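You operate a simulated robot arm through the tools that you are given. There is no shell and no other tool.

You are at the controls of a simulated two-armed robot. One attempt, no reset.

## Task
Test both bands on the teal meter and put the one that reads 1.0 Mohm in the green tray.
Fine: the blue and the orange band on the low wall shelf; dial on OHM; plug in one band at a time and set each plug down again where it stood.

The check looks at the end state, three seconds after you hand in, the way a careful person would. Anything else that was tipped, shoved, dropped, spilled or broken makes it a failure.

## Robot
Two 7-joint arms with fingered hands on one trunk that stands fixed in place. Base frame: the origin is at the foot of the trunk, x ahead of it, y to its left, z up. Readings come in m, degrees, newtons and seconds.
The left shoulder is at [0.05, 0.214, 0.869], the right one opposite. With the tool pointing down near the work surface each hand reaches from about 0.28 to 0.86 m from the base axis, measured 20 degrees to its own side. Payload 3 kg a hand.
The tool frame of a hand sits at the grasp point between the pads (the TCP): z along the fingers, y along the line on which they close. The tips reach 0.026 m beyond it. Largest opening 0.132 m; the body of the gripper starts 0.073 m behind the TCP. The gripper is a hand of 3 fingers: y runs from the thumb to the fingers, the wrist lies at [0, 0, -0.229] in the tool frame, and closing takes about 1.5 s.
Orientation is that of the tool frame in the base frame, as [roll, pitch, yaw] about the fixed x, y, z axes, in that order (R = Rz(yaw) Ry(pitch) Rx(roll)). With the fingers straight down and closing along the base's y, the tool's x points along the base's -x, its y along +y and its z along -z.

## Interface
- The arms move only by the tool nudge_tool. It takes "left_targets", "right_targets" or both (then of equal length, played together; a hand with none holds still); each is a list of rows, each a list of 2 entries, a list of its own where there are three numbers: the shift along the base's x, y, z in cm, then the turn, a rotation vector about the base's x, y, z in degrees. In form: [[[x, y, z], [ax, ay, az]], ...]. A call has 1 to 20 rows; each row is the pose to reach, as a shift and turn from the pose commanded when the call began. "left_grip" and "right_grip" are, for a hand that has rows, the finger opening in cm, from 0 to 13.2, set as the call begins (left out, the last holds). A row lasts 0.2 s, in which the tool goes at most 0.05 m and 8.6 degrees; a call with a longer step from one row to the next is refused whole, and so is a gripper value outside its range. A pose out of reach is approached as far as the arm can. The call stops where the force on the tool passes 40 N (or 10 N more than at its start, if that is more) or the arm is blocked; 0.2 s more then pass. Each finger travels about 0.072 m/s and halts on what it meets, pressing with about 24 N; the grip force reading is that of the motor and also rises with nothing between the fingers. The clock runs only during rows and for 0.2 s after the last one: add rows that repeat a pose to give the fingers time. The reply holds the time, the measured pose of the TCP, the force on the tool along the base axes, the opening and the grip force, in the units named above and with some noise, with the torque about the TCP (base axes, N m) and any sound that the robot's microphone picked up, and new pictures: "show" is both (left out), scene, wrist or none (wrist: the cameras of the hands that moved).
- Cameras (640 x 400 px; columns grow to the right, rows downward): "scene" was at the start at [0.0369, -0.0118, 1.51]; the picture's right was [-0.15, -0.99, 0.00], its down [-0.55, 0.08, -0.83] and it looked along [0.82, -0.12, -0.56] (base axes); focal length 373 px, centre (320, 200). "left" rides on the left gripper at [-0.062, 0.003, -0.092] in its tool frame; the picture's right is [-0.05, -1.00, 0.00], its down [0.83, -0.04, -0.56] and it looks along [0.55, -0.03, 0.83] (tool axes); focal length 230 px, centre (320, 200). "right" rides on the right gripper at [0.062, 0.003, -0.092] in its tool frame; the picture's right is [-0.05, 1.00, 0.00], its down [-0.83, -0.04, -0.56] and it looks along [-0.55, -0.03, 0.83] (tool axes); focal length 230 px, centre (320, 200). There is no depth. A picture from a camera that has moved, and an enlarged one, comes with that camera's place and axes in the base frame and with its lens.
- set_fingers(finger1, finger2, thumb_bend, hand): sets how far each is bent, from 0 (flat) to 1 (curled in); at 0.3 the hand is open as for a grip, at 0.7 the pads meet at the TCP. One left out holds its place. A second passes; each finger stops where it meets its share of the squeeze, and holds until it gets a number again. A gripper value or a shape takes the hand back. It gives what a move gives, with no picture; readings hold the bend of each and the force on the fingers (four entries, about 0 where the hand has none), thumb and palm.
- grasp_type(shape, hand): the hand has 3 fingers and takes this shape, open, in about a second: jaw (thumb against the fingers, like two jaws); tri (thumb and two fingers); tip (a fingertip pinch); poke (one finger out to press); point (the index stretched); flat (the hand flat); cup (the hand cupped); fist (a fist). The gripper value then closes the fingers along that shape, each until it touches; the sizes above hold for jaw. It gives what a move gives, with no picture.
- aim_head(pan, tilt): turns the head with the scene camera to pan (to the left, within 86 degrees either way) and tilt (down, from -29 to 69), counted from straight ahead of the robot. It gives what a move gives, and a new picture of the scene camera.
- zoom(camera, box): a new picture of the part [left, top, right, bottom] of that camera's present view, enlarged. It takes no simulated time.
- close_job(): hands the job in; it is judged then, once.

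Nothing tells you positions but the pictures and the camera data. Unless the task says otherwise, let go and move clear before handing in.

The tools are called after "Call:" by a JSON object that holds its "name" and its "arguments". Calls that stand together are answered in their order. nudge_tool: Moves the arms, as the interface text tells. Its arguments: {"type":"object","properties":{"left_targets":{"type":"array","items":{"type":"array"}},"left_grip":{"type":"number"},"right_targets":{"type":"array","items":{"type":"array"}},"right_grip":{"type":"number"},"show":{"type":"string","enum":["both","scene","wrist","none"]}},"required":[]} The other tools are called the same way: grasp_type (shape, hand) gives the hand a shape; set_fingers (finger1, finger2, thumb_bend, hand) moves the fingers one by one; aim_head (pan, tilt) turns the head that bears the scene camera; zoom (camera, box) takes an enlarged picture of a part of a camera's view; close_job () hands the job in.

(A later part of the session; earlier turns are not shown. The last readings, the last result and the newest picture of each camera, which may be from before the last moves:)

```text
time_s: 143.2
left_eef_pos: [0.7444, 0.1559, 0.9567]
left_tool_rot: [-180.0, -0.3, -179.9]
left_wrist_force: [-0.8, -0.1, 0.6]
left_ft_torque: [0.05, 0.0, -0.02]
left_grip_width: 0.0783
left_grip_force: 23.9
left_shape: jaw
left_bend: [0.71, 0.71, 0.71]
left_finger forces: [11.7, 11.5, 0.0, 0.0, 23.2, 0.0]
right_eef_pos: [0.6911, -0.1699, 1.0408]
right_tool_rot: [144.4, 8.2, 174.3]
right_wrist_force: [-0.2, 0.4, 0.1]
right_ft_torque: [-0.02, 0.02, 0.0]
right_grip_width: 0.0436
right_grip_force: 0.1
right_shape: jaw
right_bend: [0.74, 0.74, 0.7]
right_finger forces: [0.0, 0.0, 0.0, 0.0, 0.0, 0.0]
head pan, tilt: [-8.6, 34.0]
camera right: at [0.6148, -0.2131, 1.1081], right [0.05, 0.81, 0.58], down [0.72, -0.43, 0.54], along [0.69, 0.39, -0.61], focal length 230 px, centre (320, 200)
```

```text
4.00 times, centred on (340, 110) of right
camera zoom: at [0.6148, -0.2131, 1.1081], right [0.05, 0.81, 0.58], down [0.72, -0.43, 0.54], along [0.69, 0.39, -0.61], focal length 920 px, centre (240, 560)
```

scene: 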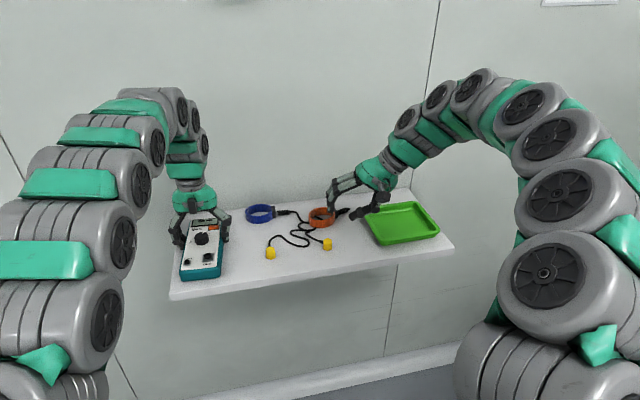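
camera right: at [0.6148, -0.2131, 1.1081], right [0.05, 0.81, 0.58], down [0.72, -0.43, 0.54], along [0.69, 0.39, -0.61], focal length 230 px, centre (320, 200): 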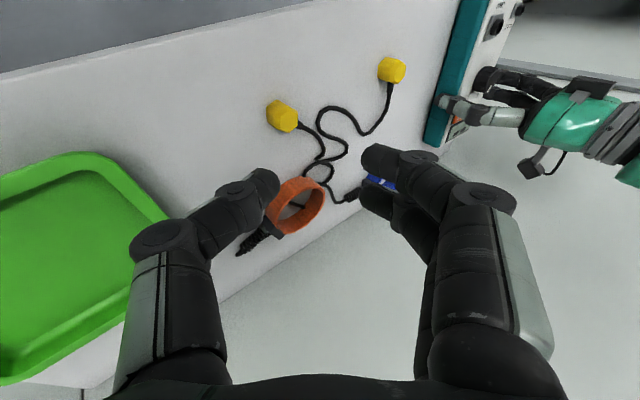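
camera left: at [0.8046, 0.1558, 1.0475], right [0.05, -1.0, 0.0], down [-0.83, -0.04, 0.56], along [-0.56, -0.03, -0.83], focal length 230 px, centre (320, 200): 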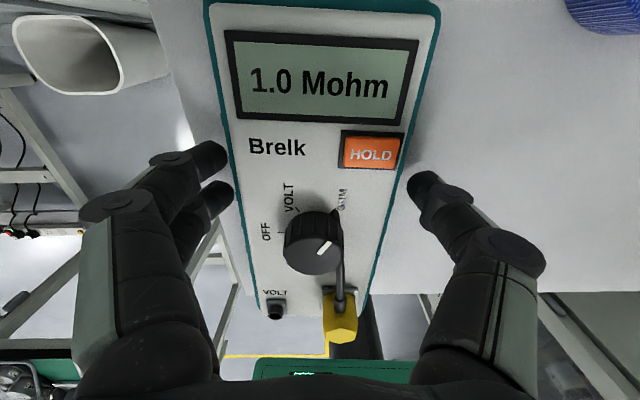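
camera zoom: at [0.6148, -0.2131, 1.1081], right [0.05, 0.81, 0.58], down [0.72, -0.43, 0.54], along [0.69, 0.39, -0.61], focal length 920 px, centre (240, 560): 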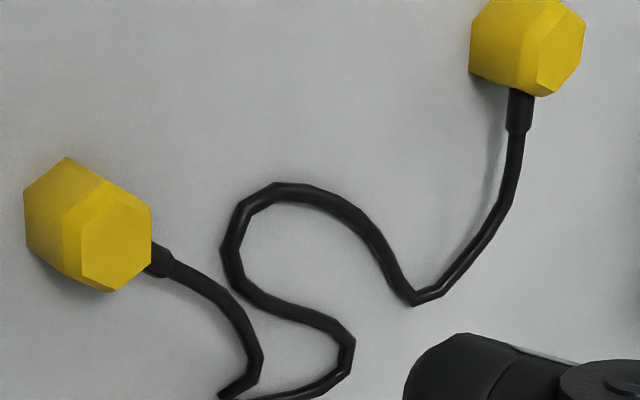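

The orange plug stands on its spot and the band is undisturbed. I'll retract the right hand to the side, then free the left hand from the clamp.

Call:
{"name": "nudge_tool", "arguments": {"right_targets": [[[-1, -1, 3], [0, 0, 0]], [[-2.5, -3, 6], [0, 0, 0]], [[-5, -6, 9], [0, 0, 0]], [[-8, -9, 11], [0, 0, 0]], [[-11, -12, 12], [0, 0, 0]], [[-13, -15, 12], [0, 0, 0]], [[-13, -15, 12], [0, 0, 0]]], "show": "none"}}

Call:
{"name": "nudge_tool", "arguments": {"left_targets": [[[0, 0, 0], [0, 0, 0]], [[0, 0, 0], [0, 0, 0]], [[0, 0, 0], [0, 0, 0]], [[0, 0, 0], [0, 0, 0]], [[0, 0, 0], [0, 0, 0]]], "left_grip": 12, "show": "none"}}

Call:
{"name": "nudge_tool", "arguments": {"left_targets": [[[0, 0, 2], [0, 0, 0]], [[0, 0, 4.5], [0, 0, 0]], [[-1, 0, 7.5], [0, 0, 0]], [[-2, 0, 10], [0, 0, 0]], [[-3, 0, 11], [0, 0, 0]], [[-3, 0, 11], [0, 0, 0]]], "show": "scene"}}

Call:
{"name": "zoom", "arguments": {"camera": "scene", "box": [170, 205, 240, 290]}}

```text
time_s: 144.8
left_eef_pos: [0.7446, 0.1542, 0.9568]
left_tool_rot: [180.0, -0.2, -180.0]
left_wrist_force: [-0.1, -0.2, -1.0]
left_ft_torque: [0.02, -0.01, -0.01]
left_grip_width: 0.0785
left_grip_force: 23.9
left_shape: jaw
left_bend: [0.71, 0.71, 0.71]
left_finger forces: [11.4, 11.5, 0.0, 0.0, 23.1, 0.0]
right_eef_pos: [0.5601, -0.3193, 1.1643]
right_tool_rot: [144.4, 8.2, 174.2]
right_wrist_force: [0.4, -0.6, 0.3]
right_ft_torque: [-0.04, -0.01, 0.01]
right_grip_width: 0.0436
right_grip_force: 0.1
right_shape: jaw
right_bend: [0.74, 0.74, 0.7]
right_finger forces: [0.1, 0.0, 0.0, 0.0, 0.0, 0.1]
head pan, tilt: [-8.6, 34.0]
```

```text
time_s: 146.0
left_eef_pos: [0.7435, 0.1545, 0.9568]
left_tool_rot: [179.9, -0.2, -179.9]
left_wrist_force: [0.7, -0.7, -0.2]
left_ft_torque: [0.0, 0.01, 0.0]
left_grip_width: 0.1195
left_grip_force: 0.1
left_shape: jaw
left_bend: [0.47, 0.47, 0.43]
left_finger forces: [0.0, 0.0, 0.0, 0.1, 0.1, 0.0]
right_eef_pos: [0.5607, -0.3205, 1.1642]
right_tool_rot: [144.4, 8.2, 174.2]
right_wrist_force: [-0.2, 0.2, 0.2]
right_ft_torque: [-0.02, 0.02, -0.04]
right_grip_width: 0.0437
right_grip_force: 0.0
right_shape: jaw
right_bend: [0.74, 0.74, 0.7]
right_finger forces: [0.0, 0.0, 0.0, 0.1, 0.0, 0.0]
head pan, tilt: [-8.6, 34.0]
```

```text
time_s: 147.4
left_eef_pos: [0.7151, 0.156, 1.0675]
left_tool_rot: [179.9, -0.2, -179.9]
left_wrist_force: [-0.5, -0.2, 0.2]
left_ft_torque: [0.05, -0.02, -0.02]
left_grip_width: 0.1195
left_grip_force: 0.0
left_shape: jaw
left_bend: [0.47, 0.47, 0.43]
left_finger forces: [0.1, 0.0, 0.0, 0.0, 0.0, 0.0]
right_eef_pos: [0.5605, -0.3205, 1.1646]
right_tool_rot: [144.4, 8.2, 174.2]
right_wrist_force: [-0.5, 0.2, 0.1]
right_ft_torque: [0.01, 0.01, 0.02]
right_grip_width: 0.0438
right_grip_force: 0.2
right_shape: jaw
right_bend: [0.74, 0.74, 0.7]
right_finger forces: [0.0, 0.0, 0.0, 0.0, 0.0, 0.0]
head pan, tilt: [-8.6, 34.0]
```

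scene: 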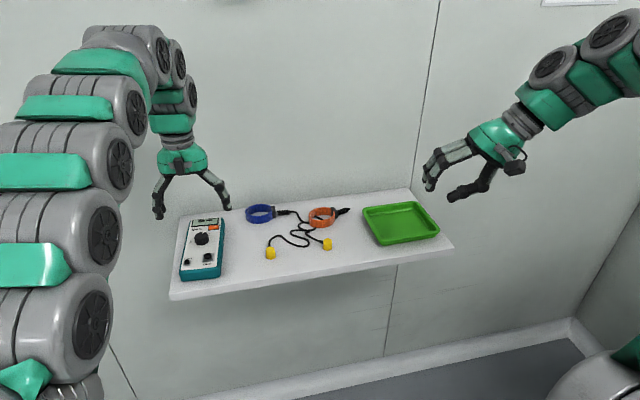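

```text
4.71 times, centred on (205, 248) of scene
camera zoom: at [0.0369, -0.0118, 1.51], right [-0.15, -0.99, 0.0], down [-0.55, 0.08, -0.83], along [0.82, -0.12, -0.56], focal length 1755 px, centre (861, -24)
```

zoom: 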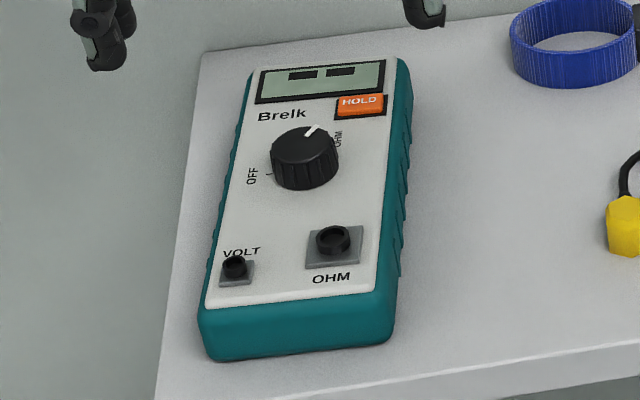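

The meter sits exactly where it began. Now the left hand goes over to the orange plug, yawing +51° so its pads meet the flats that are 90° from the lead.

Call:
{"name": "nudge_tool", "arguments": {"left_targets": [[[-1, -3, 0], [0, 0, 6]], [[-1.6, -6, 0], [0, 0, 13]], [[-2, -9, -1], [0, 0, 20]], [[-2, -12, -3], [0, 0, 27]], [[-2, -15, -5], [0, 0, 34]], [[-2, -18, -6], [0, 0, 41]], [[-2, -21, -6], [0, 0, 47]], [[-2, -24, -6], [0, 0, 51]], [[-1.8, -26.5, -6], [0, 0, 51]], [[-1.6, -28.4, -6], [0, 0, 51]], [[-1.6, -28.4, -6], [0, 0, 51]]], "left_grip": 4.6}}

Call:
{"name": "zoom", "arguments": {"camera": "left", "box": [220, 80, 420, 240]}}

Call:
{"name": "zoom", "arguments": {"camera": "scene", "box": [290, 195, 350, 265]}}

```text
time_s: 149.8
left_eef_pos: [0.6963, -0.129, 1.0058]
left_tool_rot: [179.9, -0.2, -128.8]
left_wrist_force: [0.1, -0.9, -0.4]
left_ft_torque: [-0.04, -0.01, -0.07]
left_grip_width: 0.0463
left_grip_force: 0.1
left_shape: jaw
left_bend: [0.73, 0.73, 0.7]
left_finger forces: [0.0, 0.0, 0.1, 0.0, 0.0, 0.1]
right_eef_pos: [0.5602, -0.3208, 1.1636]
right_tool_rot: [144.4, 8.2, 174.2]
right_wrist_force: [-0.4, -0.6, -0.9]
right_ft_torque: [-0.02, -0.04, 0.02]
right_grip_width: 0.0438
right_grip_force: 0.0
right_shape: jaw
right_bend: [0.74, 0.74, 0.7]
right_finger forces: [0.1, 0.0, 0.0, 0.0, 0.1, 0.1]
head pan, tilt: [-8.6, 34.0]
camera left: at [0.7321, -0.0799, 1.0968], right [0.81, -0.59, 0.0], down [-0.49, -0.67, 0.56], along [-0.33, -0.45, -0.83], focal length 230 px, centre (320, 200)
```

scene: 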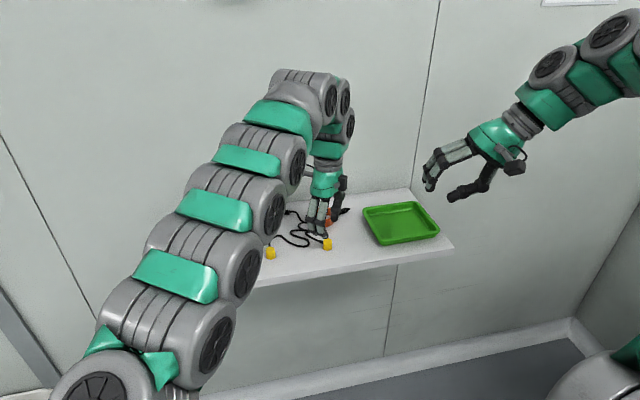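
left: 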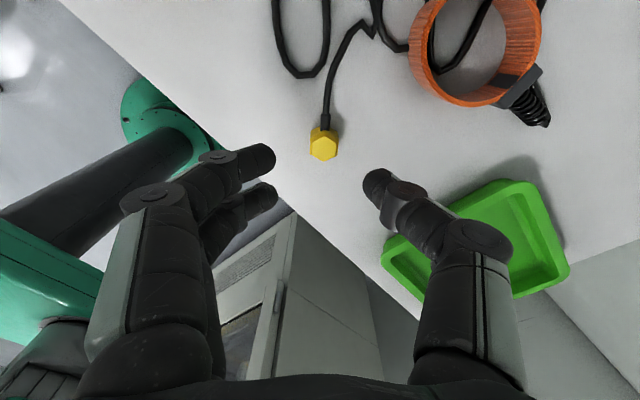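

```text
2.50 times, centred on (320, 160) of left
camera zoom: at [0.7321, -0.0799, 1.0968], right [0.81, -0.59, 0.0], down [-0.49, -0.67, 0.56], along [-0.33, -0.45, -0.83], focal length 575 px, centre (320, 300)
```

zoom: 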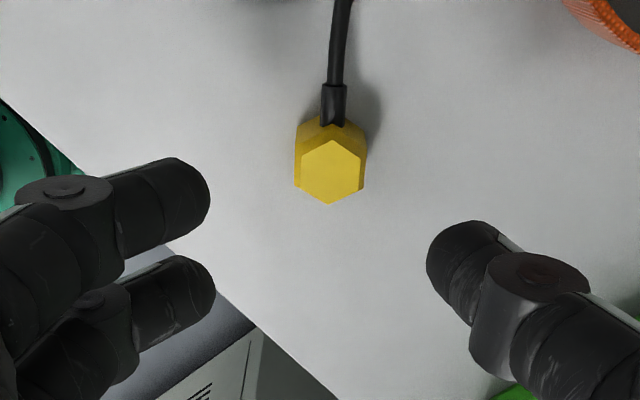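

```text
5.71 times, centred on (320, 230) of scene
camera zoom: at [0.0369, -0.0119, 1.51], right [-0.15, -0.99, 0.0], down [-0.55, 0.08, -0.83], along [0.82, -0.12, -0.56], focal length 2131 px, centre (320, 29)
```

zoom: 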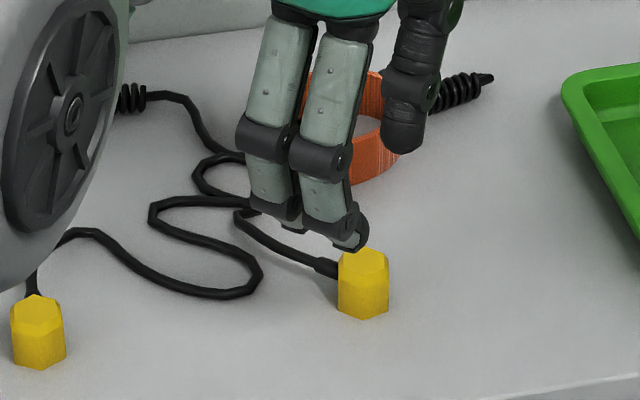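

The view mirrors the blue plug's grasp exactly: flats left/right and lead away from the pads. Descending and gripping.

Call:
{"name": "nudge_tool", "arguments": {"left_targets": [[[0.15, 0, -1.5], [0, 0, 0]], [[0.3, -0.1, -3], [0, 0, 0]], [[0.3, -0.1, -4.2], [0, 0, 0]], [[0.3, -0.1, -5.1], [0, 0, 0]], [[0.3, -0.1, -5.1], [0, 0, 0]]], "left_grip": 3.6, "show": "none"}}

Call:
{"name": "zoom", "arguments": {"camera": "left", "box": [220, 80, 420, 240]}}

Call:
{"name": "zoom", "arguments": {"camera": "scene", "box": [290, 195, 350, 265]}}

```text
time_s: 151.0
left_eef_pos: [0.701, -0.131, 0.9556]
left_tool_rot: [180.0, -0.2, -129.0]
left_wrist_force: [0.0, -1.3, 0.2]
left_ft_torque: [-0.03, -0.02, 0.02]
left_grip_width: 0.0364
left_grip_force: 0.0
left_shape: jaw
left_bend: [0.73, 0.73, 0.7]
left_finger forces: [0.0, 0.0, 0.0, 0.0, 0.1, 0.1]
right_eef_pos: [0.5612, -0.3214, 1.1642]
right_tool_rot: [144.3, 8.3, 174.1]
right_wrist_force: [-0.1, 0.7, -0.2]
right_ft_torque: [0.04, -0.01, -0.02]
right_grip_width: 0.0435
right_grip_force: 0.0
right_shape: jaw
right_bend: [0.74, 0.74, 0.7]
right_finger forces: [0.1, 0.0, 0.0, 0.0, 0.0, 0.1]
head pan, tilt: [-8.6, 34.0]
```

```text
2.50 times, centred on (320, 160) of left
camera zoom: at [0.737, -0.0803, 1.0468], right [0.81, -0.59, 0.0], down [-0.49, -0.67, 0.56], along [-0.33, -0.45, -0.83], focal length 575 px, centre (320, 300)
```

zoom: 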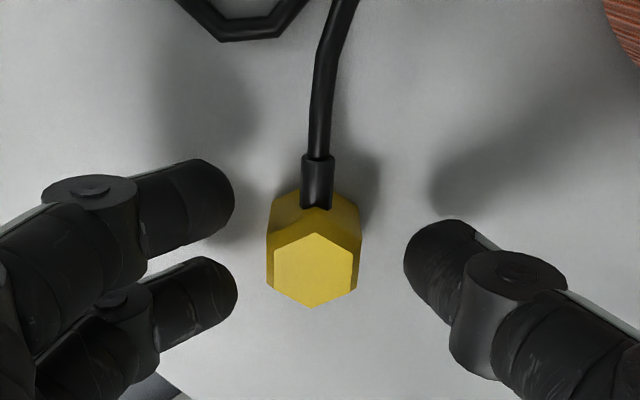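

```text
5.71 times, centred on (320, 230) of scene
camera zoom: at [0.0369, -0.0118, 1.51], right [-0.15, -0.99, 0.0], down [-0.55, 0.08, -0.83], along [0.82, -0.12, -0.56], focal length 2131 px, centre (320, 29)
```

zoom: 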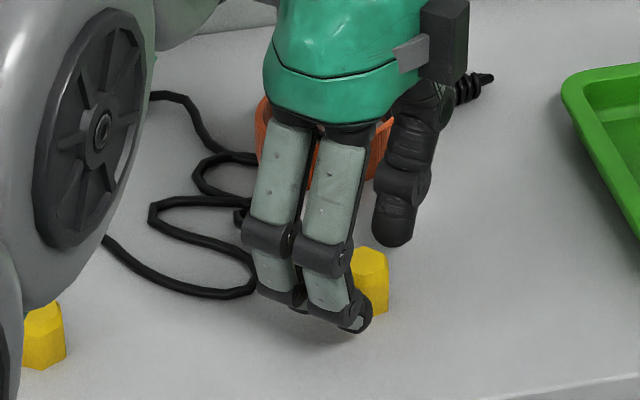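

Call:
{"name": "nudge_tool", "arguments": {"left_targets": [[[0, 0, 0], [0, 0, 0]], [[0, 0, 0], [0, 0, 0]], [[0, 0, 0], [0, 0, 0]], [[0, 0, 0], [0, 0, 0]], [[0, 0, 0], [0, 0, 0]]], "left_grip": 0.6, "show": "none"}}

Call:
{"name": "nudge_tool", "arguments": {"left_targets": [[[0, 0, 1.5], [0, 0, 0]], [[0, 0, 3], [0, 0, 0]], [[-0.5, 1, 4.5], [0, 0, 0]], [[-0.5, 1, 4.5], [0, 0, 0]]], "show": "none"}}

Call:
{"name": "zoom", "arguments": {"camera": "left", "box": [220, 80, 420, 240]}}

Call:
{"name": "zoom", "arguments": {"camera": "scene", "box": [290, 195, 350, 265]}}

```text
time_s: 152.2
left_eef_pos: [0.7012, -0.13, 0.956]
left_tool_rot: [-179.9, -0.1, -128.8]
left_wrist_force: [0.7, 0.1, 0.1]
left_ft_torque: [0.0, 0.01, 0.0]
left_grip_width: 0.013
left_grip_force: 23.8
left_shape: jaw
left_bend: [0.72, 0.72, 0.7]
left_finger forces: [9.3, 13.0, 0.0, 0.1, 19.1, 0.0]
right_eef_pos: [0.5604, -0.3208, 1.1652]
right_tool_rot: [144.4, 8.2, 174.2]
right_wrist_force: [0.2, 0.7, -0.3]
right_ft_torque: [-0.03, 0.03, -0.03]
right_grip_width: 0.044
right_grip_force: 0.0
right_shape: jaw
right_bend: [0.74, 0.74, 0.7]
right_finger forces: [0.0, 0.1, 0.0, 0.0, 0.0, 0.1]
head pan, tilt: [-8.6, 34.0]
```

```text
time_s: 153.2
left_eef_pos: [0.6963, -0.1198, 1.0017]
left_tool_rot: [-179.9, -0.2, -129.0]
left_wrist_force: [-0.3, 0.6, -0.1]
left_ft_torque: [0.01, -0.01, 0.01]
left_grip_width: 0.013
left_grip_force: 23.7
left_shape: jaw
left_bend: [0.72, 0.72, 0.7]
left_finger forces: [9.1, 13.1, 0.0, 0.0, 19.3, 0.0]
right_eef_pos: [0.5606, -0.3198, 1.1649]
right_tool_rot: [144.5, 8.2, 174.1]
right_wrist_force: [-0.6, 0.7, -0.1]
right_ft_torque: [0.02, 0.0, 0.03]
right_grip_width: 0.0435
right_grip_force: 0.1
right_shape: jaw
right_bend: [0.74, 0.74, 0.7]
right_finger forces: [0.1, 0.0, 0.0, 0.0, 0.0, 0.1]
head pan, tilt: [-8.6, 34.0]
```

```text
2.50 times, centred on (320, 160) of left
camera zoom: at [0.7322, -0.0704, 1.0922], right [0.81, -0.59, 0.0], down [-0.49, -0.67, 0.56], along [-0.33, -0.45, -0.83], focal length 575 px, centre (320, 300)
```

zoom: 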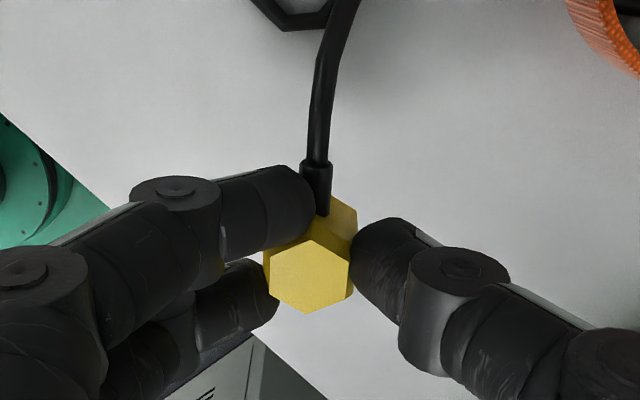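

```text
5.71 times, centred on (320, 230) of scene
camera zoom: at [0.0369, -0.0118, 1.51], right [-0.15, -0.99, 0.0], down [-0.55, 0.08, -0.83], along [0.82, -0.12, -0.56], focal length 2131 px, centre (320, 29)
```

zoom: 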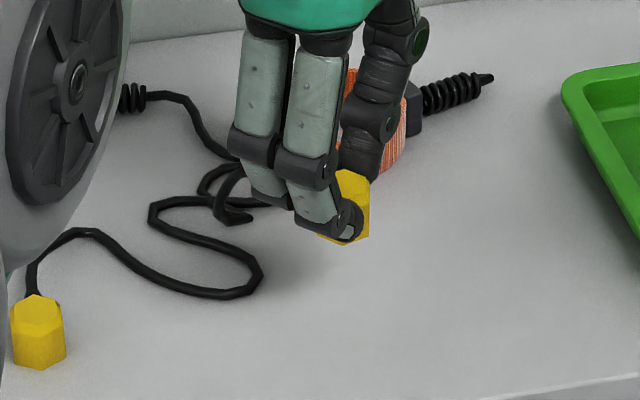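

Identical in-hand pose to blue's successful insertion. Carrying it to the socket, rotating the yaw back to 0 on the way and watching the lead.

Call:
{"name": "nudge_tool", "arguments": {"left_targets": [[[-0.5, 2.5, 1], [0, 0, -4]], [[-1, 5, 2], [0, 0, -10]], [[-1.4, 7.5, 3], [0, 0, -16]], [[-1.8, 10, 3.3], [0, 0, -22]], [[-2.1, 12.5, 3.3], [0, 0, -28]], [[-2.4, 15, 3.3], [0, 0, -34]], [[-2.6, 17.5, 3.3], [0, 0, -40]], [[-2.8, 20, 3.3], [0, 0, -46]], [[-2.9, 22.5, 3.3], [0, 0, -51]], [[-2.9, 25.3, 3.3], [0, 0, -51]], [[-2.9, 25.3, 3.3], [0, 0, -51]]], "show": "scene"}}

Call:
{"name": "zoom", "arguments": {"camera": "scene", "box": [180, 180, 380, 290]}}

Call:
{"name": "zoom", "arguments": {"camera": "scene", "box": [190, 222, 222, 268]}}

Call:
{"name": "zoom", "arguments": {"camera": "left", "box": [290, 110, 350, 220]}}

```text
time_s: 155.6
left_eef_pos: [0.6658, 0.1349, 1.0358]
left_tool_rot: [180.0, -0.1, -179.9]
left_wrist_force: [0.0, -0.4, -0.3]
left_ft_torque: [0.03, 0.01, 0.0]
left_grip_width: 0.0127
left_grip_force: 24.1
left_shape: jaw
left_bend: [0.72, 0.72, 0.7]
left_finger forces: [9.0, 13.6, 0.1, 0.0, 19.4, 0.0]
right_eef_pos: [0.5611, -0.3204, 1.1646]
right_tool_rot: [144.4, 8.2, 174.2]
right_wrist_force: [-0.5, -0.5, 0.0]
right_ft_torque: [0.01, 0.01, -0.01]
right_grip_width: 0.0435
right_grip_force: 0.0
right_shape: jaw
right_bend: [0.74, 0.74, 0.7]
right_finger forces: [0.1, 0.1, 0.0, 0.0, 0.1, 0.1]
head pan, tilt: [-8.6, 34.0]
```

scene: 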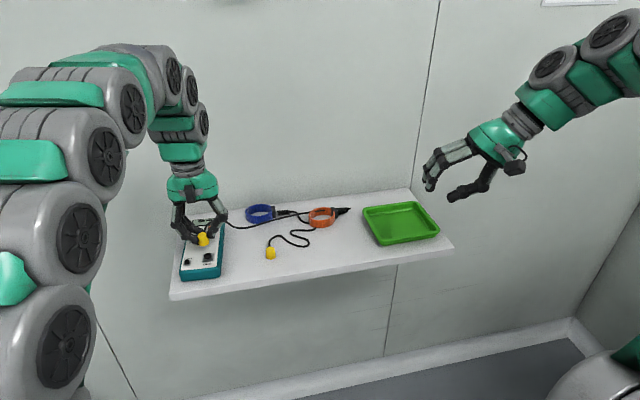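

```text
3.20 times, centred on (280, 235) of scene
camera zoom: at [0.0369, -0.0118, 1.51], right [-0.15, -0.99, 0.0], down [-0.55, 0.08, -0.83], along [0.82, -0.12, -0.56], focal length 1193 px, centre (448, 88)
```

zoom: 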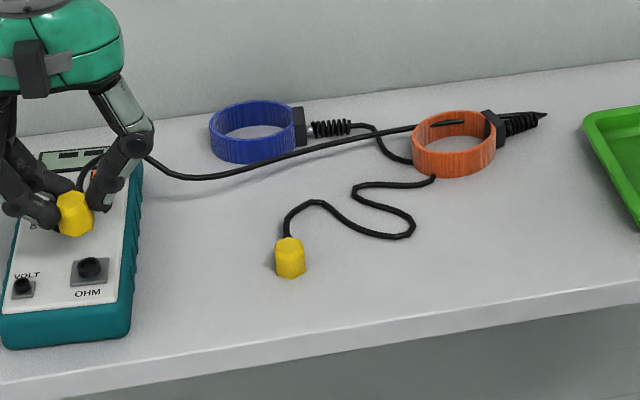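

```text
8.70 times, centred on (206, 245) of scene
camera zoom: at [0.0369, -0.0118, 1.51], right [-0.15, -0.99, 0.0], down [-0.55, 0.08, -0.83], along [0.82, -0.12, -0.56], focal length 3242 px, centre (1311, -191)
```

zoom: 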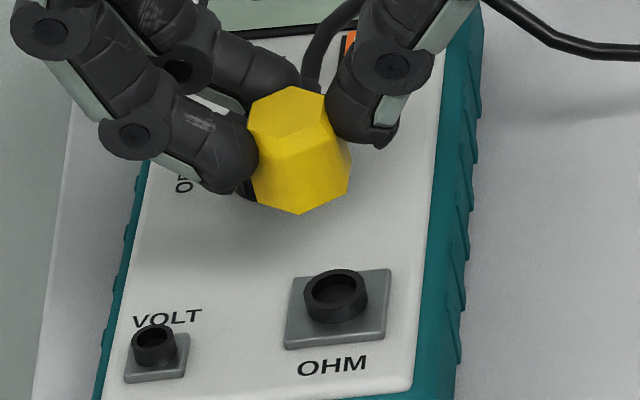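

```text
3.64 times, centred on (320, 165) of left
camera zoom: at [0.7273, 0.1385, 1.1259], right [0.05, -1.0, 0.0], down [-0.83, -0.04, 0.56], along [-0.56, -0.03, -0.83], focal length 837 px, centre (320, 327)
```

zoom: 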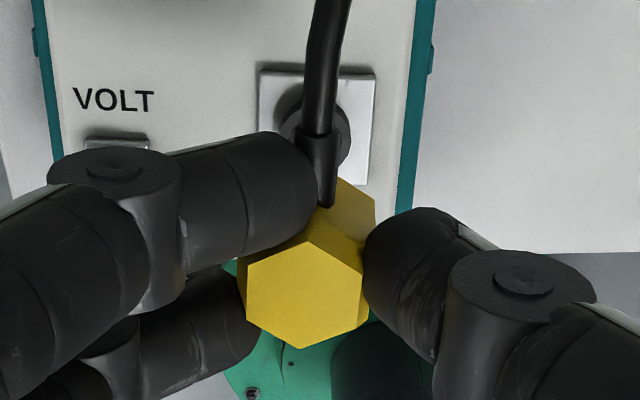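

Call:
{"name": "nudge_tool", "arguments": {"left_targets": [[[-0.1, -0.1, -1], [0, 0, 0]], [[-0.15, -0.17, -2], [0, 0, 0]], [[-0.15, -0.17, -3], [0, 0, 0]], [[-0.15, -0.17, -3.3], [0, 0, 0]], [[-0.15, -0.17, -3.3], [0, 0, 0]]], "show": "none"}}

Call:
{"name": "zoom", "arguments": {"camera": "scene", "box": [196, 232, 220, 262]}}

Call:
{"name": "zoom", "arguments": {"camera": "left", "box": [290, 110, 350, 220]}}

```text
time_s: 156.8
left_eef_pos: [0.6647, 0.1313, 1.0018]
left_tool_rot: [179.9, -0.2, -179.9]
left_wrist_force: [-0.1, -0.3, 0.0]
left_ft_torque: [-0.02, 0.03, 0.01]
left_grip_width: 0.0126
left_grip_force: 23.6
left_shape: jaw
left_bend: [0.72, 0.72, 0.7]
left_finger forces: [9.1, 13.6, 0.0, 0.0, 19.2, 0.0]
right_eef_pos: [0.5601, -0.3214, 1.1653]
right_tool_rot: [144.4, 8.1, 174.2]
right_wrist_force: [-0.3, 0.0, -0.3]
right_ft_torque: [0.01, -0.01, 0.01]
right_grip_width: 0.0437
right_grip_force: 0.1
right_shape: jaw
right_bend: [0.74, 0.74, 0.7]
right_finger forces: [0.0, 0.0, 0.1, 0.0, 0.0, 0.1]
head pan, tilt: [-8.6, 34.0]
```

```text
13.33 times, centred on (208, 247) of scene
camera zoom: at [0.0369, -0.0118, 1.51], right [-0.15, -0.99, 0.0], down [-0.55, 0.08, -0.83], along [0.82, -0.12, -0.56], focal length 4972 px, centre (1813, -427)
```

zoom: 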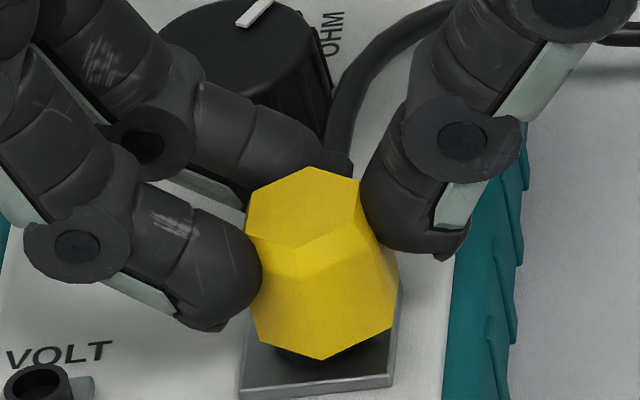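

```text
3.64 times, centred on (320, 165) of left
camera zoom: at [0.726, 0.1348, 1.0923], right [0.05, -1.0, 0.0], down [-0.83, -0.04, 0.56], along [-0.56, -0.03, -0.83], focal length 837 px, centre (320, 327)
```

zoom: 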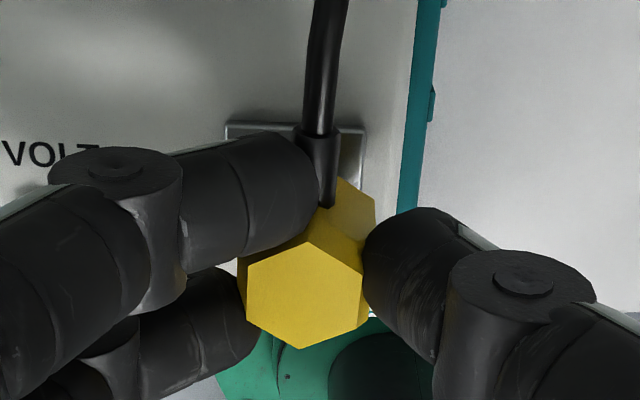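

From both views the plug is ~2 mm too far −y and ~3 mm too far +x. Correcting, then re-checking.

Call:
{"name": "nudge_tool", "arguments": {"left_targets": [[[-0.15, 0.12, 0.1], [0, 0, 0]], [[-0.28, 0.24, 0.1], [0, 0, 0]], [[-0.28, 0.24, 0], [0, 0, 0]]], "show": "none"}}

Call:
{"name": "zoom", "arguments": {"camera": "scene", "box": [196, 232, 220, 262]}}

Call:
{"name": "zoom", "arguments": {"camera": "left", "box": [290, 110, 350, 220]}}

```text
time_s: 157.6
left_eef_pos: [0.6626, 0.1332, 1.0012]
left_tool_rot: [179.8, -0.1, -180.0]
left_wrist_force: [0.7, -1.0, 0.7]
left_ft_torque: [0.02, -0.01, 0.01]
left_grip_width: 0.0127
left_grip_force: 23.8
left_shape: jaw
left_bend: [0.72, 0.72, 0.7]
left_finger forces: [9.1, 13.8, 0.0, 0.1, 19.3, 0.1]
right_eef_pos: [0.5605, -0.3218, 1.165]
right_tool_rot: [144.4, 8.2, 174.3]
right_wrist_force: [-0.2, -0.3, -0.1]
right_ft_torque: [0.01, 0.02, 0.0]
right_grip_width: 0.0438
right_grip_force: 0.0
right_shape: jaw
right_bend: [0.74, 0.74, 0.7]
right_finger forces: [0.1, 0.0, 0.0, 0.1, 0.0, 0.0]
head pan, tilt: [-8.6, 34.0]
```

```text
13.33 times, centred on (208, 247) of scene
camera zoom: at [0.0369, -0.0118, 1.51], right [-0.15, -0.99, 0.0], down [-0.55, 0.08, -0.83], along [0.82, -0.12, -0.56], focal length 4972 px, centre (1813, -427)
```

zoom: 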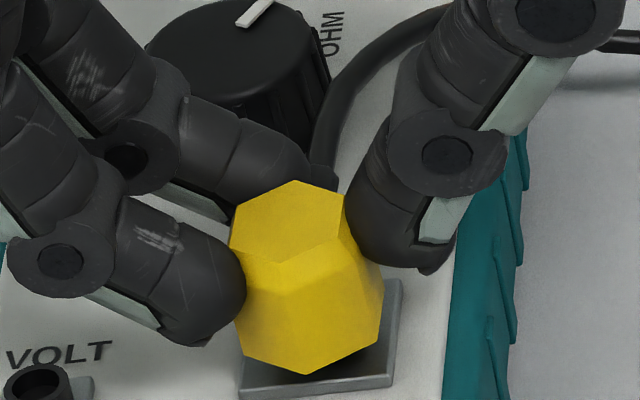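

```text
3.64 times, centred on (320, 165) of left
camera zoom: at [0.7231, 0.1368, 1.0921], right [0.05, -1.0, 0.0], down [-0.83, -0.04, 0.56], along [-0.56, -0.03, -0.83], focal length 837 px, centre (320, 327)
```

zoom: 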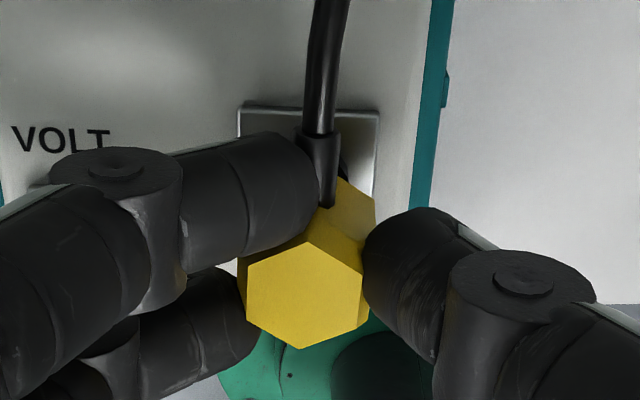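

Aligned within 1 mm now. Lowering and pressing to seat.

Call:
{"name": "nudge_tool", "arguments": {"left_targets": [[[0, -0.08, -0.3], [0, 0, 0]], [[0, -0.08, -0.6], [0, 0, 0]], [[0, -0.08, -0.9], [0, 0, 0]], [[0, -0.08, -1.1], [0, 0, 0]], [[0, -0.08, -1.1], [0, 0, 0]]], "show": "none"}}

Call:
{"name": "zoom", "arguments": {"camera": "scene", "box": [196, 232, 220, 262]}}

Call:
{"name": "zoom", "arguments": {"camera": "scene", "box": [170, 205, 240, 290]}}

```text
time_s: 158.8
left_eef_pos: [0.6627, 0.1329, 0.9919]
left_tool_rot: [179.9, 0.0, -180.0]
left_wrist_force: [1.4, -1.0, 26.0]
left_ft_torque: [0.12, 0.07, 0.02]
left_grip_width: 0.0138
left_grip_force: 24.3
left_shape: jaw
left_bend: [0.72, 0.73, 0.71]
left_finger forces: [12.4, 17.9, 0.0, 0.0, 26.3, 0.1]
right_eef_pos: [0.5613, -0.3199, 1.1647]
right_tool_rot: [144.4, 8.3, 174.2]
right_wrist_force: [0.1, -0.4, -1.0]
right_ft_torque: [0.0, -0.01, 0.0]
right_grip_width: 0.0437
right_grip_force: 0.1
right_shape: jaw
right_bend: [0.74, 0.74, 0.7]
right_finger forces: [0.0, 0.0, 0.1, 0.1, 0.0, 0.1]
head pan, tilt: [-8.6, 34.0]
```

```text
13.33 times, centred on (208, 247) of scene
camera zoom: at [0.0366, -0.0119, 1.51], right [-0.15, -0.99, 0.0], down [-0.55, 0.08, -0.83], along [0.82, -0.12, -0.56], focal length 4972 px, centre (1813, -427)
```

zoom: 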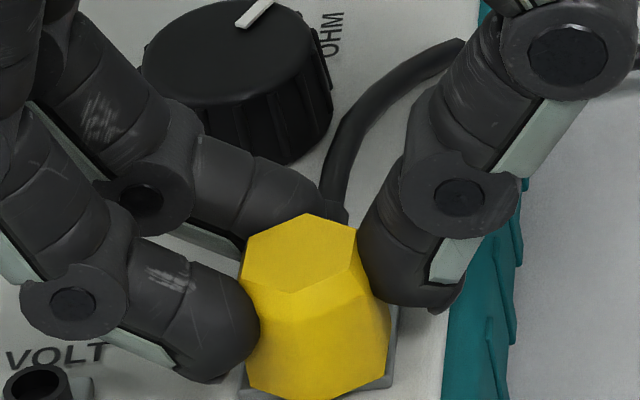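

```text
4.71 times, centred on (205, 248) of scene
camera zoom: at [0.0366, -0.0119, 1.51], right [-0.15, -0.99, 0.0], down [-0.55, 0.08, -0.83], along [0.82, -0.12, -0.56], focal length 1755 px, centre (861, -24)
```

zoom: 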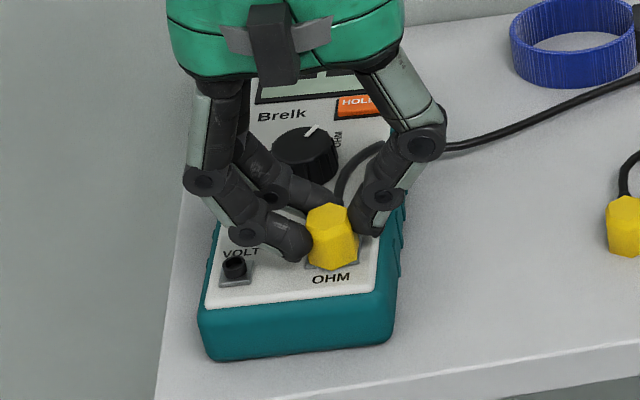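

The plug is ~2–3 mm too far toward me compared with blue's seated view. Lift 6 mm, shift +x 2.5 mm, and press again.

Call:
{"name": "nudge_tool", "arguments": {"left_targets": [[[0, 0, 0.5], [0, 0, 0]], [[0.15, 0, 0.8], [0, 0, 0]], [[0.27, 0, 0.8], [0, 0, 0]], [[0.27, 0, 0.5], [0, 0, 0]], [[0.27, 0, 0.2], [0, 0, 0]], [[0.27, 0, 0], [0, 0, 0]], [[0.27, 0, 0], [0, 0, 0]]], "show": "none"}}

Call:
{"name": "zoom", "arguments": {"camera": "scene", "box": [196, 232, 220, 262]}}

Call:
{"name": "zoom", "arguments": {"camera": "scene", "box": [192, 210, 228, 235]}}

```text
time_s: 160.4
left_eef_pos: [0.6656, 0.1335, 0.9909]
left_tool_rot: [-180.0, 0.0, -179.8]
left_wrist_force: [-0.6, -3.1, 29.6]
left_ft_torque: [-0.01, 0.16, 0.02]
left_grip_width: 0.0147
left_grip_force: 24.2
left_shape: jaw
left_bend: [0.73, 0.73, 0.72]
left_finger forces: [11.8, 18.4, 0.1, 0.1, 27.5, 0.0]
right_eef_pos: [0.5593, -0.3221, 1.1642]
right_tool_rot: [144.4, 8.3, 174.1]
right_wrist_force: [-0.2, -0.7, -0.8]
right_ft_torque: [-0.01, -0.05, 0.02]
right_grip_width: 0.0436
right_grip_force: 0.0
right_shape: jaw
right_bend: [0.74, 0.74, 0.7]
right_finger forces: [0.0, 0.0, 0.0, 0.0, 0.0, 0.1]
head pan, tilt: [-8.6, 34.0]
```

```text
13.33 times, centred on (208, 247) of scene
camera zoom: at [0.0365, -0.012, 1.51], right [-0.15, -0.99, 0.0], down [-0.55, 0.08, -0.83], along [0.82, -0.12, -0.56], focal length 4972 px, centre (1813, -427)
```

zoom: 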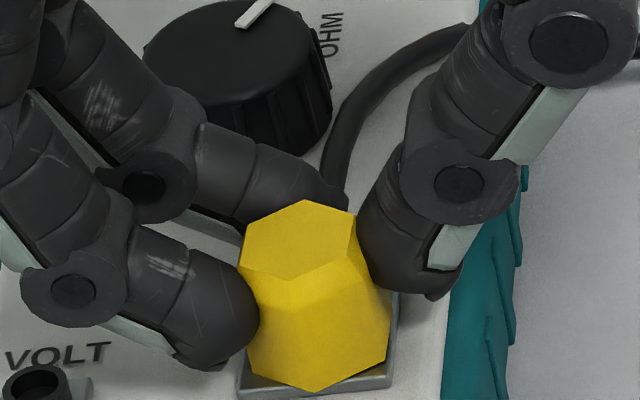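

```text
16.00 times, centred on (210, 222) of scene
camera zoom: at [0.0365, -0.012, 1.51], right [-0.15, -0.99, 0.0], down [-0.55, 0.08, -0.83], along [0.82, -0.12, -0.56], focal length 5966 px, centre (2080, -160)
```

zoom: 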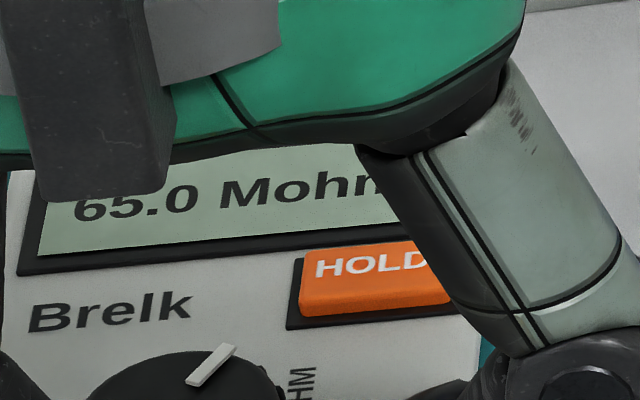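

The orange band reads 65.0 Mohm, so blue (1.0 Mohm) is the one for the tray. Now I release, and move the left hand back to clamping the meter's rear.

Call:
{"name": "nudge_tool", "arguments": {"left_targets": [[[0, 0, 0.2], [0, 0, 0]], [[0, 0, 0.2], [0, 0, 0]]], "show": "none"}}

Call:
{"name": "nudge_tool", "arguments": {"left_targets": [[[0, 0, 0], [0, 0, 0]], [[0, 0, 0], [0, 0, 0]], [[0, 0, 0], [0, 0, 0]]], "left_grip": 4.2, "show": "none"}}

Call:
{"name": "nudge_tool", "arguments": {"left_targets": [[[0, 0, 2], [0, 0, 0]], [[0, 0, 5], [0, 0, 0]], [[0, 0, 8], [0, 0, 0]], [[0, 0, 10], [0, 0, 0]], [[0, 0, 10], [0, 0, 0]]], "show": "none"}}

Call:
{"name": "zoom", "arguments": {"camera": "scene", "box": [170, 205, 240, 290]}}

```text
time_s: 161.0
left_eef_pos: [0.6648, 0.1336, 0.9932]
left_tool_rot: [-179.9, -0.1, -179.9]
left_wrist_force: [2.2, -3.2, 16.2]
left_ft_torque: [-0.03, 0.04, -0.03]
left_grip_width: 0.0142
left_grip_force: 24.4
left_shape: jaw
left_bend: [0.73, 0.73, 0.72]
left_finger forces: [13.4, 17.5, 0.1, 0.0, 25.5, 0.0]
right_eef_pos: [0.5594, -0.3207, 1.165]
right_tool_rot: [144.4, 8.2, 174.2]
right_wrist_force: [0.2, 0.1, 0.2]
right_ft_torque: [-0.01, -0.02, 0.01]
right_grip_width: 0.0439
right_grip_force: 0.1
right_shape: jaw
right_bend: [0.74, 0.74, 0.7]
right_finger forces: [0.0, 0.0, 0.0, 0.1, 0.1, 0.0]
head pan, tilt: [-8.6, 34.0]
```

```text
time_s: 161.8
left_eef_pos: [0.6651, 0.1339, 0.9919]
left_tool_rot: [179.9, -0.2, -179.9]
left_wrist_force: [-0.7, 1.1, -0.1]
left_ft_torque: [-0.02, 0.0, 0.01]
left_grip_width: 0.0413
left_grip_force: 0.0
left_shape: jaw
left_bend: [0.74, 0.74, 0.7]
left_finger forces: [0.0, 0.1, 0.1, 0.1, 0.0, 0.0]
right_eef_pos: [0.5597, -0.3204, 1.1653]
right_tool_rot: [144.4, 8.2, 174.2]
right_wrist_force: [-0.4, -0.2, 0.6]
right_ft_torque: [-0.03, 0.02, 0.01]
right_grip_width: 0.0437
right_grip_force: 0.1
right_shape: jaw
right_bend: [0.74, 0.74, 0.7]
right_finger forces: [0.0, 0.0, 0.1, 0.1, 0.0, 0.0]
head pan, tilt: [-8.6, 34.0]
```

```text
time_s: 163.0
left_eef_pos: [0.6671, 0.1335, 1.0914]
left_tool_rot: [180.0, -0.2, -179.9]
left_wrist_force: [0.4, -0.2, 0.0]
left_ft_torque: [-0.04, 0.02, 0.02]
left_grip_width: 0.0417
left_grip_force: 0.0
left_shape: jaw
left_bend: [0.74, 0.74, 0.7]
left_finger forces: [0.0, 0.0, 0.0, 0.0, 0.0, 0.1]
right_eef_pos: [0.5609, -0.3201, 1.1645]
right_tool_rot: [144.3, 8.1, 174.2]
right_wrist_force: [-0.2, 0.5, -0.4]
right_ft_torque: [-0.03, 0.01, 0.0]
right_grip_width: 0.0434
right_grip_force: 0.0
right_shape: jaw
right_bend: [0.74, 0.74, 0.7]
right_finger forces: [0.1, 0.0, 0.1, 0.0, 0.1, 0.0]
head pan, tilt: [-8.6, 34.0]
```

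```text
4.71 times, centred on (205, 248) of scene
camera zoom: at [0.0369, -0.0118, 1.51], right [-0.15, -0.99, 0.0], down [-0.55, 0.08, -0.83], along [0.82, -0.12, -0.56], focal length 1755 px, centre (861, -24)
```

zoom: 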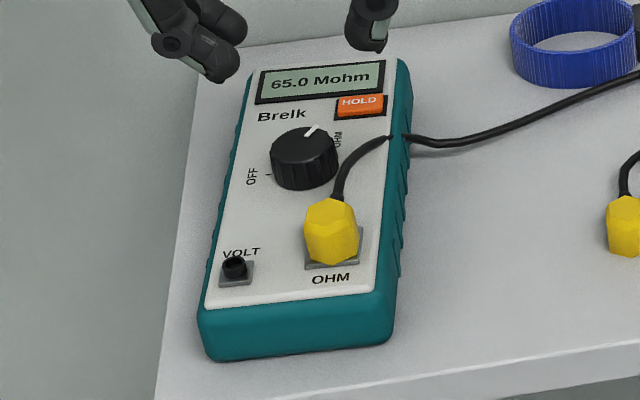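

65.0 Mohm is clear. The lead crosses the meter's right edge near my earlier clamp point, so I'll clamp ~2 cm further back.

Call:
{"name": "nudge_tool", "arguments": {"left_targets": [[[1, 0.6, -0.5], [0, 0, 0]], [[2.5, 1.2, -1.5], [0, 0, 0]], [[4, 2, -2.5], [0, 0, 0]], [[5.5, 2.1, -4], [0, 0, 0]], [[7, 2.1, -6], [0, 0, 0]], [[8.5, 2.1, -8], [0, 0, 0]], [[9.5, 2.1, -9.5], [0, 0, 0]], [[9.7, 2.1, -11], [0, 0, 0]], [[9.7, 2.1, -11], [0, 0, 0]]], "left_grip": 13.2, "show": "wrist"}}

Call:
{"name": "zoom", "arguments": {"camera": "scene", "box": [160, 180, 260, 290]}}

```text
time_s: 165.0
left_eef_pos: [0.7614, 0.1544, 0.9818]
left_tool_rot: [180.0, -0.2, -179.9]
left_wrist_force: [-0.5, 0.3, 0.2]
left_ft_torque: [0.01, -0.03, -0.01]
left_grip_width: 0.1319
left_grip_force: 0.0
left_shape: jaw
left_bend: [0.3, 0.3, 0.3]
left_finger forces: [0.0, 0.0, 0.1, 0.0, 0.0, 0.1]
right_eef_pos: [0.5597, -0.3208, 1.1643]
right_tool_rot: [144.4, 8.2, 174.2]
right_wrist_force: [0.7, -0.5, 0.3]
right_ft_torque: [0.02, 0.02, 0.04]
right_grip_width: 0.0437
right_grip_force: 0.1
right_shape: jaw
right_bend: [0.74, 0.74, 0.7]
right_finger forces: [0.0, 0.1, 0.0, 0.0, 0.0, 0.1]
head pan, tilt: [-8.6, 34.0]
camera left: at [0.8226, 0.1579, 1.0721], right [0.05, -1.0, 0.0], down [-0.83, -0.04, 0.56], along [-0.56, -0.03, -0.83], focal length 230 px, centre (320, 200)
```

left: 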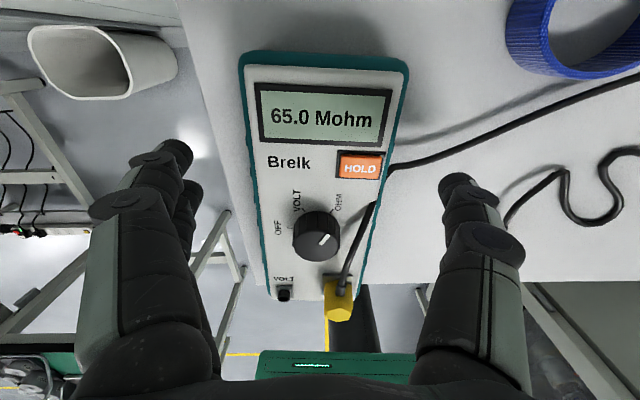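

```text
3.64 times, centred on (210, 235) of scene
camera zoom: at [0.0369, -0.0118, 1.51], right [-0.15, -0.99, 0.0], down [-0.55, 0.08, -0.83], along [0.82, -0.12, -0.56], focal length 1356 px, centre (720, 73)
```

zoom: 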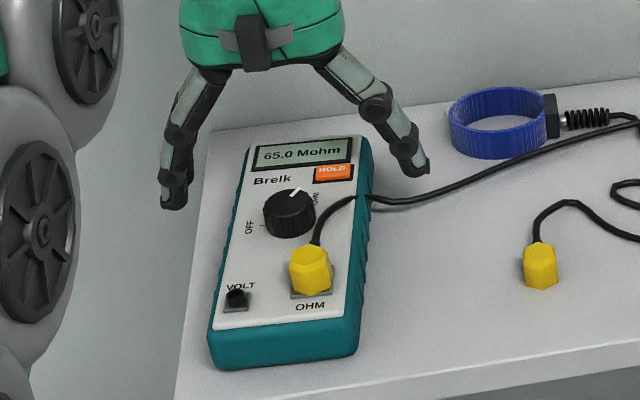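

The lead exits the meter's side right around this spot, so I'll shift 2.3 cm forward to clear it and then lower and clamp.

Call:
{"name": "nudge_tool", "arguments": {"left_targets": [[[-1.2, 0, 0], [0, 0, 0]], [[-2.4, 0.05, 0], [0, 0, 0]], [[-2.4, 0.05, -1.3], [0, 0, 0]], [[-2.4, 0.05, -2.4], [0, 0, 0]], [[-2.4, 0.05, -2.4], [0, 0, 0]]], "show": "none"}}

Call:
{"name": "nudge_tool", "arguments": {"left_targets": [[[0, 0, 0], [0, 0, 0]], [[0, 0, 0], [0, 0, 0]], [[0, 0, 0], [0, 0, 0]], [[0, 0, 0], [0, 0, 0]]], "left_grip": 9.4, "show": "wrist"}}

Call:
{"name": "zoom", "arguments": {"camera": "scene", "box": [170, 205, 240, 290]}}

```text
time_s: 166.2
left_eef_pos: [0.7388, 0.1527, 0.9588]
left_tool_rot: [-180.0, -0.1, -180.0]
left_wrist_force: [0.8, -0.6, 0.3]
left_ft_torque: [0.0, 0.0, -0.01]
left_grip_width: 0.1318
left_grip_force: 0.0
left_shape: jaw
left_bend: [0.3, 0.3, 0.3]
left_finger forces: [0.1, 0.1, 0.0, 0.0, 0.0, 0.1]
right_eef_pos: [0.5595, -0.32, 1.1644]
right_tool_rot: [144.4, 8.2, 174.1]
right_wrist_force: [0.4, 0.4, 0.0]
right_ft_torque: [0.02, -0.01, -0.01]
right_grip_width: 0.0441
right_grip_force: 0.1
right_shape: jaw
right_bend: [0.74, 0.74, 0.7]
right_finger forces: [0.1, 0.1, 0.1, 0.1, 0.1, 0.0]
head pan, tilt: [-8.6, 34.0]
```

```text
time_s: 167.2
left_eef_pos: [0.7392, 0.1527, 0.9568]
left_tool_rot: [-180.0, -0.3, -179.9]
left_wrist_force: [0.2, -0.3, -0.5]
left_ft_torque: [0.0, 0.01, 0.04]
left_grip_width: 0.0944
left_grip_force: 0.2
left_shape: jaw
left_bend: [0.66, 0.66, 0.63]
left_finger forces: [0.0, 0.0, 0.0, 0.1, 0.1, 0.1]
right_eef_pos: [0.5606, -0.3203, 1.165]
right_tool_rot: [144.3, 8.2, 174.3]
right_wrist_force: [-0.2, 0.3, 0.2]
right_ft_torque: [0.02, -0.01, -0.04]
right_grip_width: 0.0436
right_grip_force: 0.0
right_shape: jaw
right_bend: [0.74, 0.74, 0.7]
right_finger forces: [0.0, 0.0, 0.0, 0.0, 0.1, 0.0]
head pan, tilt: [-8.6, 34.0]
camera left: at [0.7996, 0.157, 1.0489], right [0.05, -1.0, 0.0], down [-0.83, -0.04, 0.56], along [-0.56, -0.03, -0.83], focal length 230 px, centre (320, 200)
```

left: 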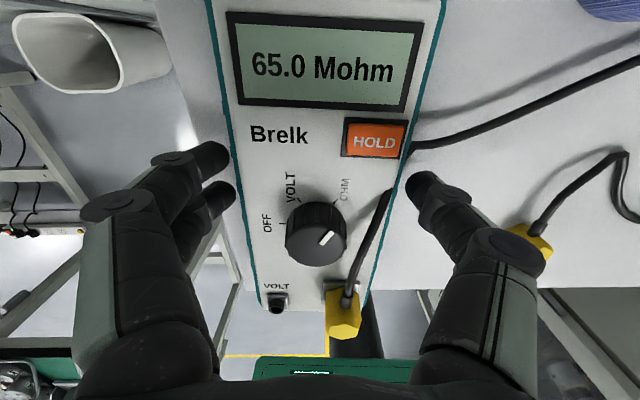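

```text
4.71 times, centred on (205, 248) of scene
camera zoom: at [0.0369, -0.0118, 1.51], right [-0.15, -0.99, 0.0], down [-0.55, 0.08, -0.83], along [0.82, -0.12, -0.56], focal length 1755 px, centre (861, -24)
```

zoom: 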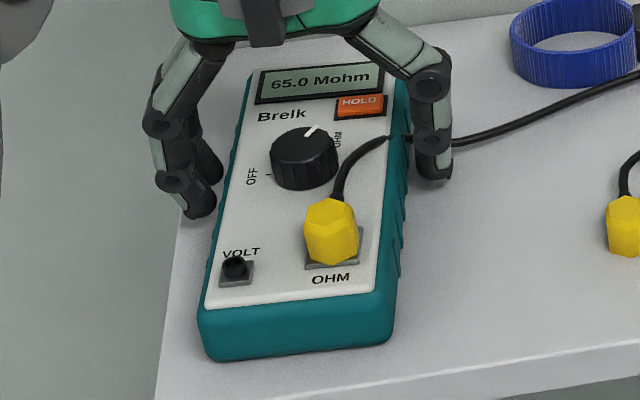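

Call:
{"name": "nudge_tool", "arguments": {"left_targets": [[[0, 0.25, 0], [0, 0, 0]], [[0, 0.25, 0], [0, 0, 0]], [[0, 0.25, 0], [0, 0, 0]], [[0, 0.25, 0], [0, 0, 0]]], "left_grip": 8.0, "show": "none"}}

Call:
{"name": "nudge_tool", "arguments": {"left_targets": [[[0, 0, 0], [0, 0, 0]], [[0, 0, 0], [0, 0, 0]], [[0, 0, 0], [0, 0, 0]]], "left_grip": 7.0, "show": "none"}}

Call:
{"name": "zoom", "arguments": {"camera": "scene", "box": [170, 205, 240, 290]}}

```text
time_s: 168.2
left_eef_pos: [0.7381, 0.1562, 0.9575]
left_tool_rot: [179.9, -0.2, -179.9]
left_wrist_force: [-0.1, -2.6, -1.9]
left_ft_torque: [-0.06, 0.01, 0.04]
left_grip_width: 0.078
left_grip_force: 24.1
left_shape: jaw
left_bend: [0.71, 0.71, 0.71]
left_finger forces: [10.4, 10.4, 0.1, 0.1, 22.9, 0.1]
right_eef_pos: [0.5615, -0.3195, 1.1639]
right_tool_rot: [144.4, 8.2, 174.2]
right_wrist_force: [-0.3, 0.4, 0.4]
right_ft_torque: [0.01, -0.01, 0.0]
right_grip_width: 0.0437
right_grip_force: 0.1
right_shape: jaw
right_bend: [0.74, 0.74, 0.7]
right_finger forces: [0.0, 0.0, 0.0, 0.0, 0.0, 0.1]
head pan, tilt: [-8.6, 34.0]
```

```text
time_s: 169.0
left_eef_pos: [0.739, 0.1558, 0.9575]
left_tool_rot: [179.9, -0.1, -179.9]
left_wrist_force: [-0.1, 1.9, -0.1]
left_ft_torque: [-0.02, -0.02, 0.04]
left_grip_width: 0.0788
left_grip_force: 24.5
left_shape: jaw
left_bend: [0.71, 0.71, 0.71]
left_finger forces: [11.3, 11.3, 0.0, 0.1, 21.2, 0.1]
right_eef_pos: [0.5612, -0.3206, 1.1637]
right_tool_rot: [144.5, 8.2, 174.2]
right_wrist_force: [0.8, 0.0, 0.0]
right_ft_torque: [0.01, 0.0, -0.01]
right_grip_width: 0.0435
right_grip_force: 0.0
right_shape: jaw
right_bend: [0.74, 0.74, 0.7]
right_finger forces: [0.0, 0.0, 0.0, 0.0, 0.1, 0.1]
head pan, tilt: [-8.6, 34.0]
```

```text
4.71 times, centred on (205, 248) of scene
camera zoom: at [0.0369, -0.0118, 1.51], right [-0.15, -0.99, 0.0], down [-0.55, 0.08, -0.83], along [0.82, -0.12, -0.56], focal length 1755 px, centre (861, -24)
```

zoom: 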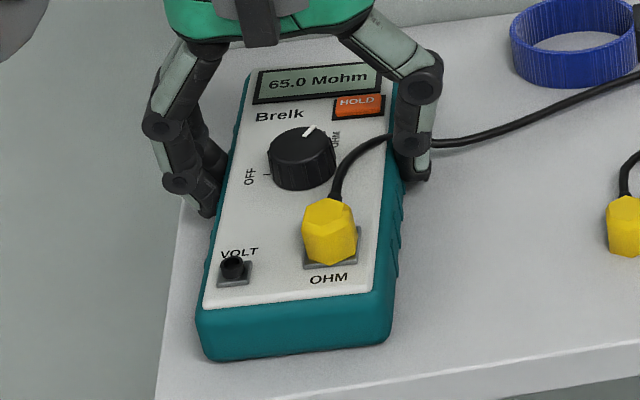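

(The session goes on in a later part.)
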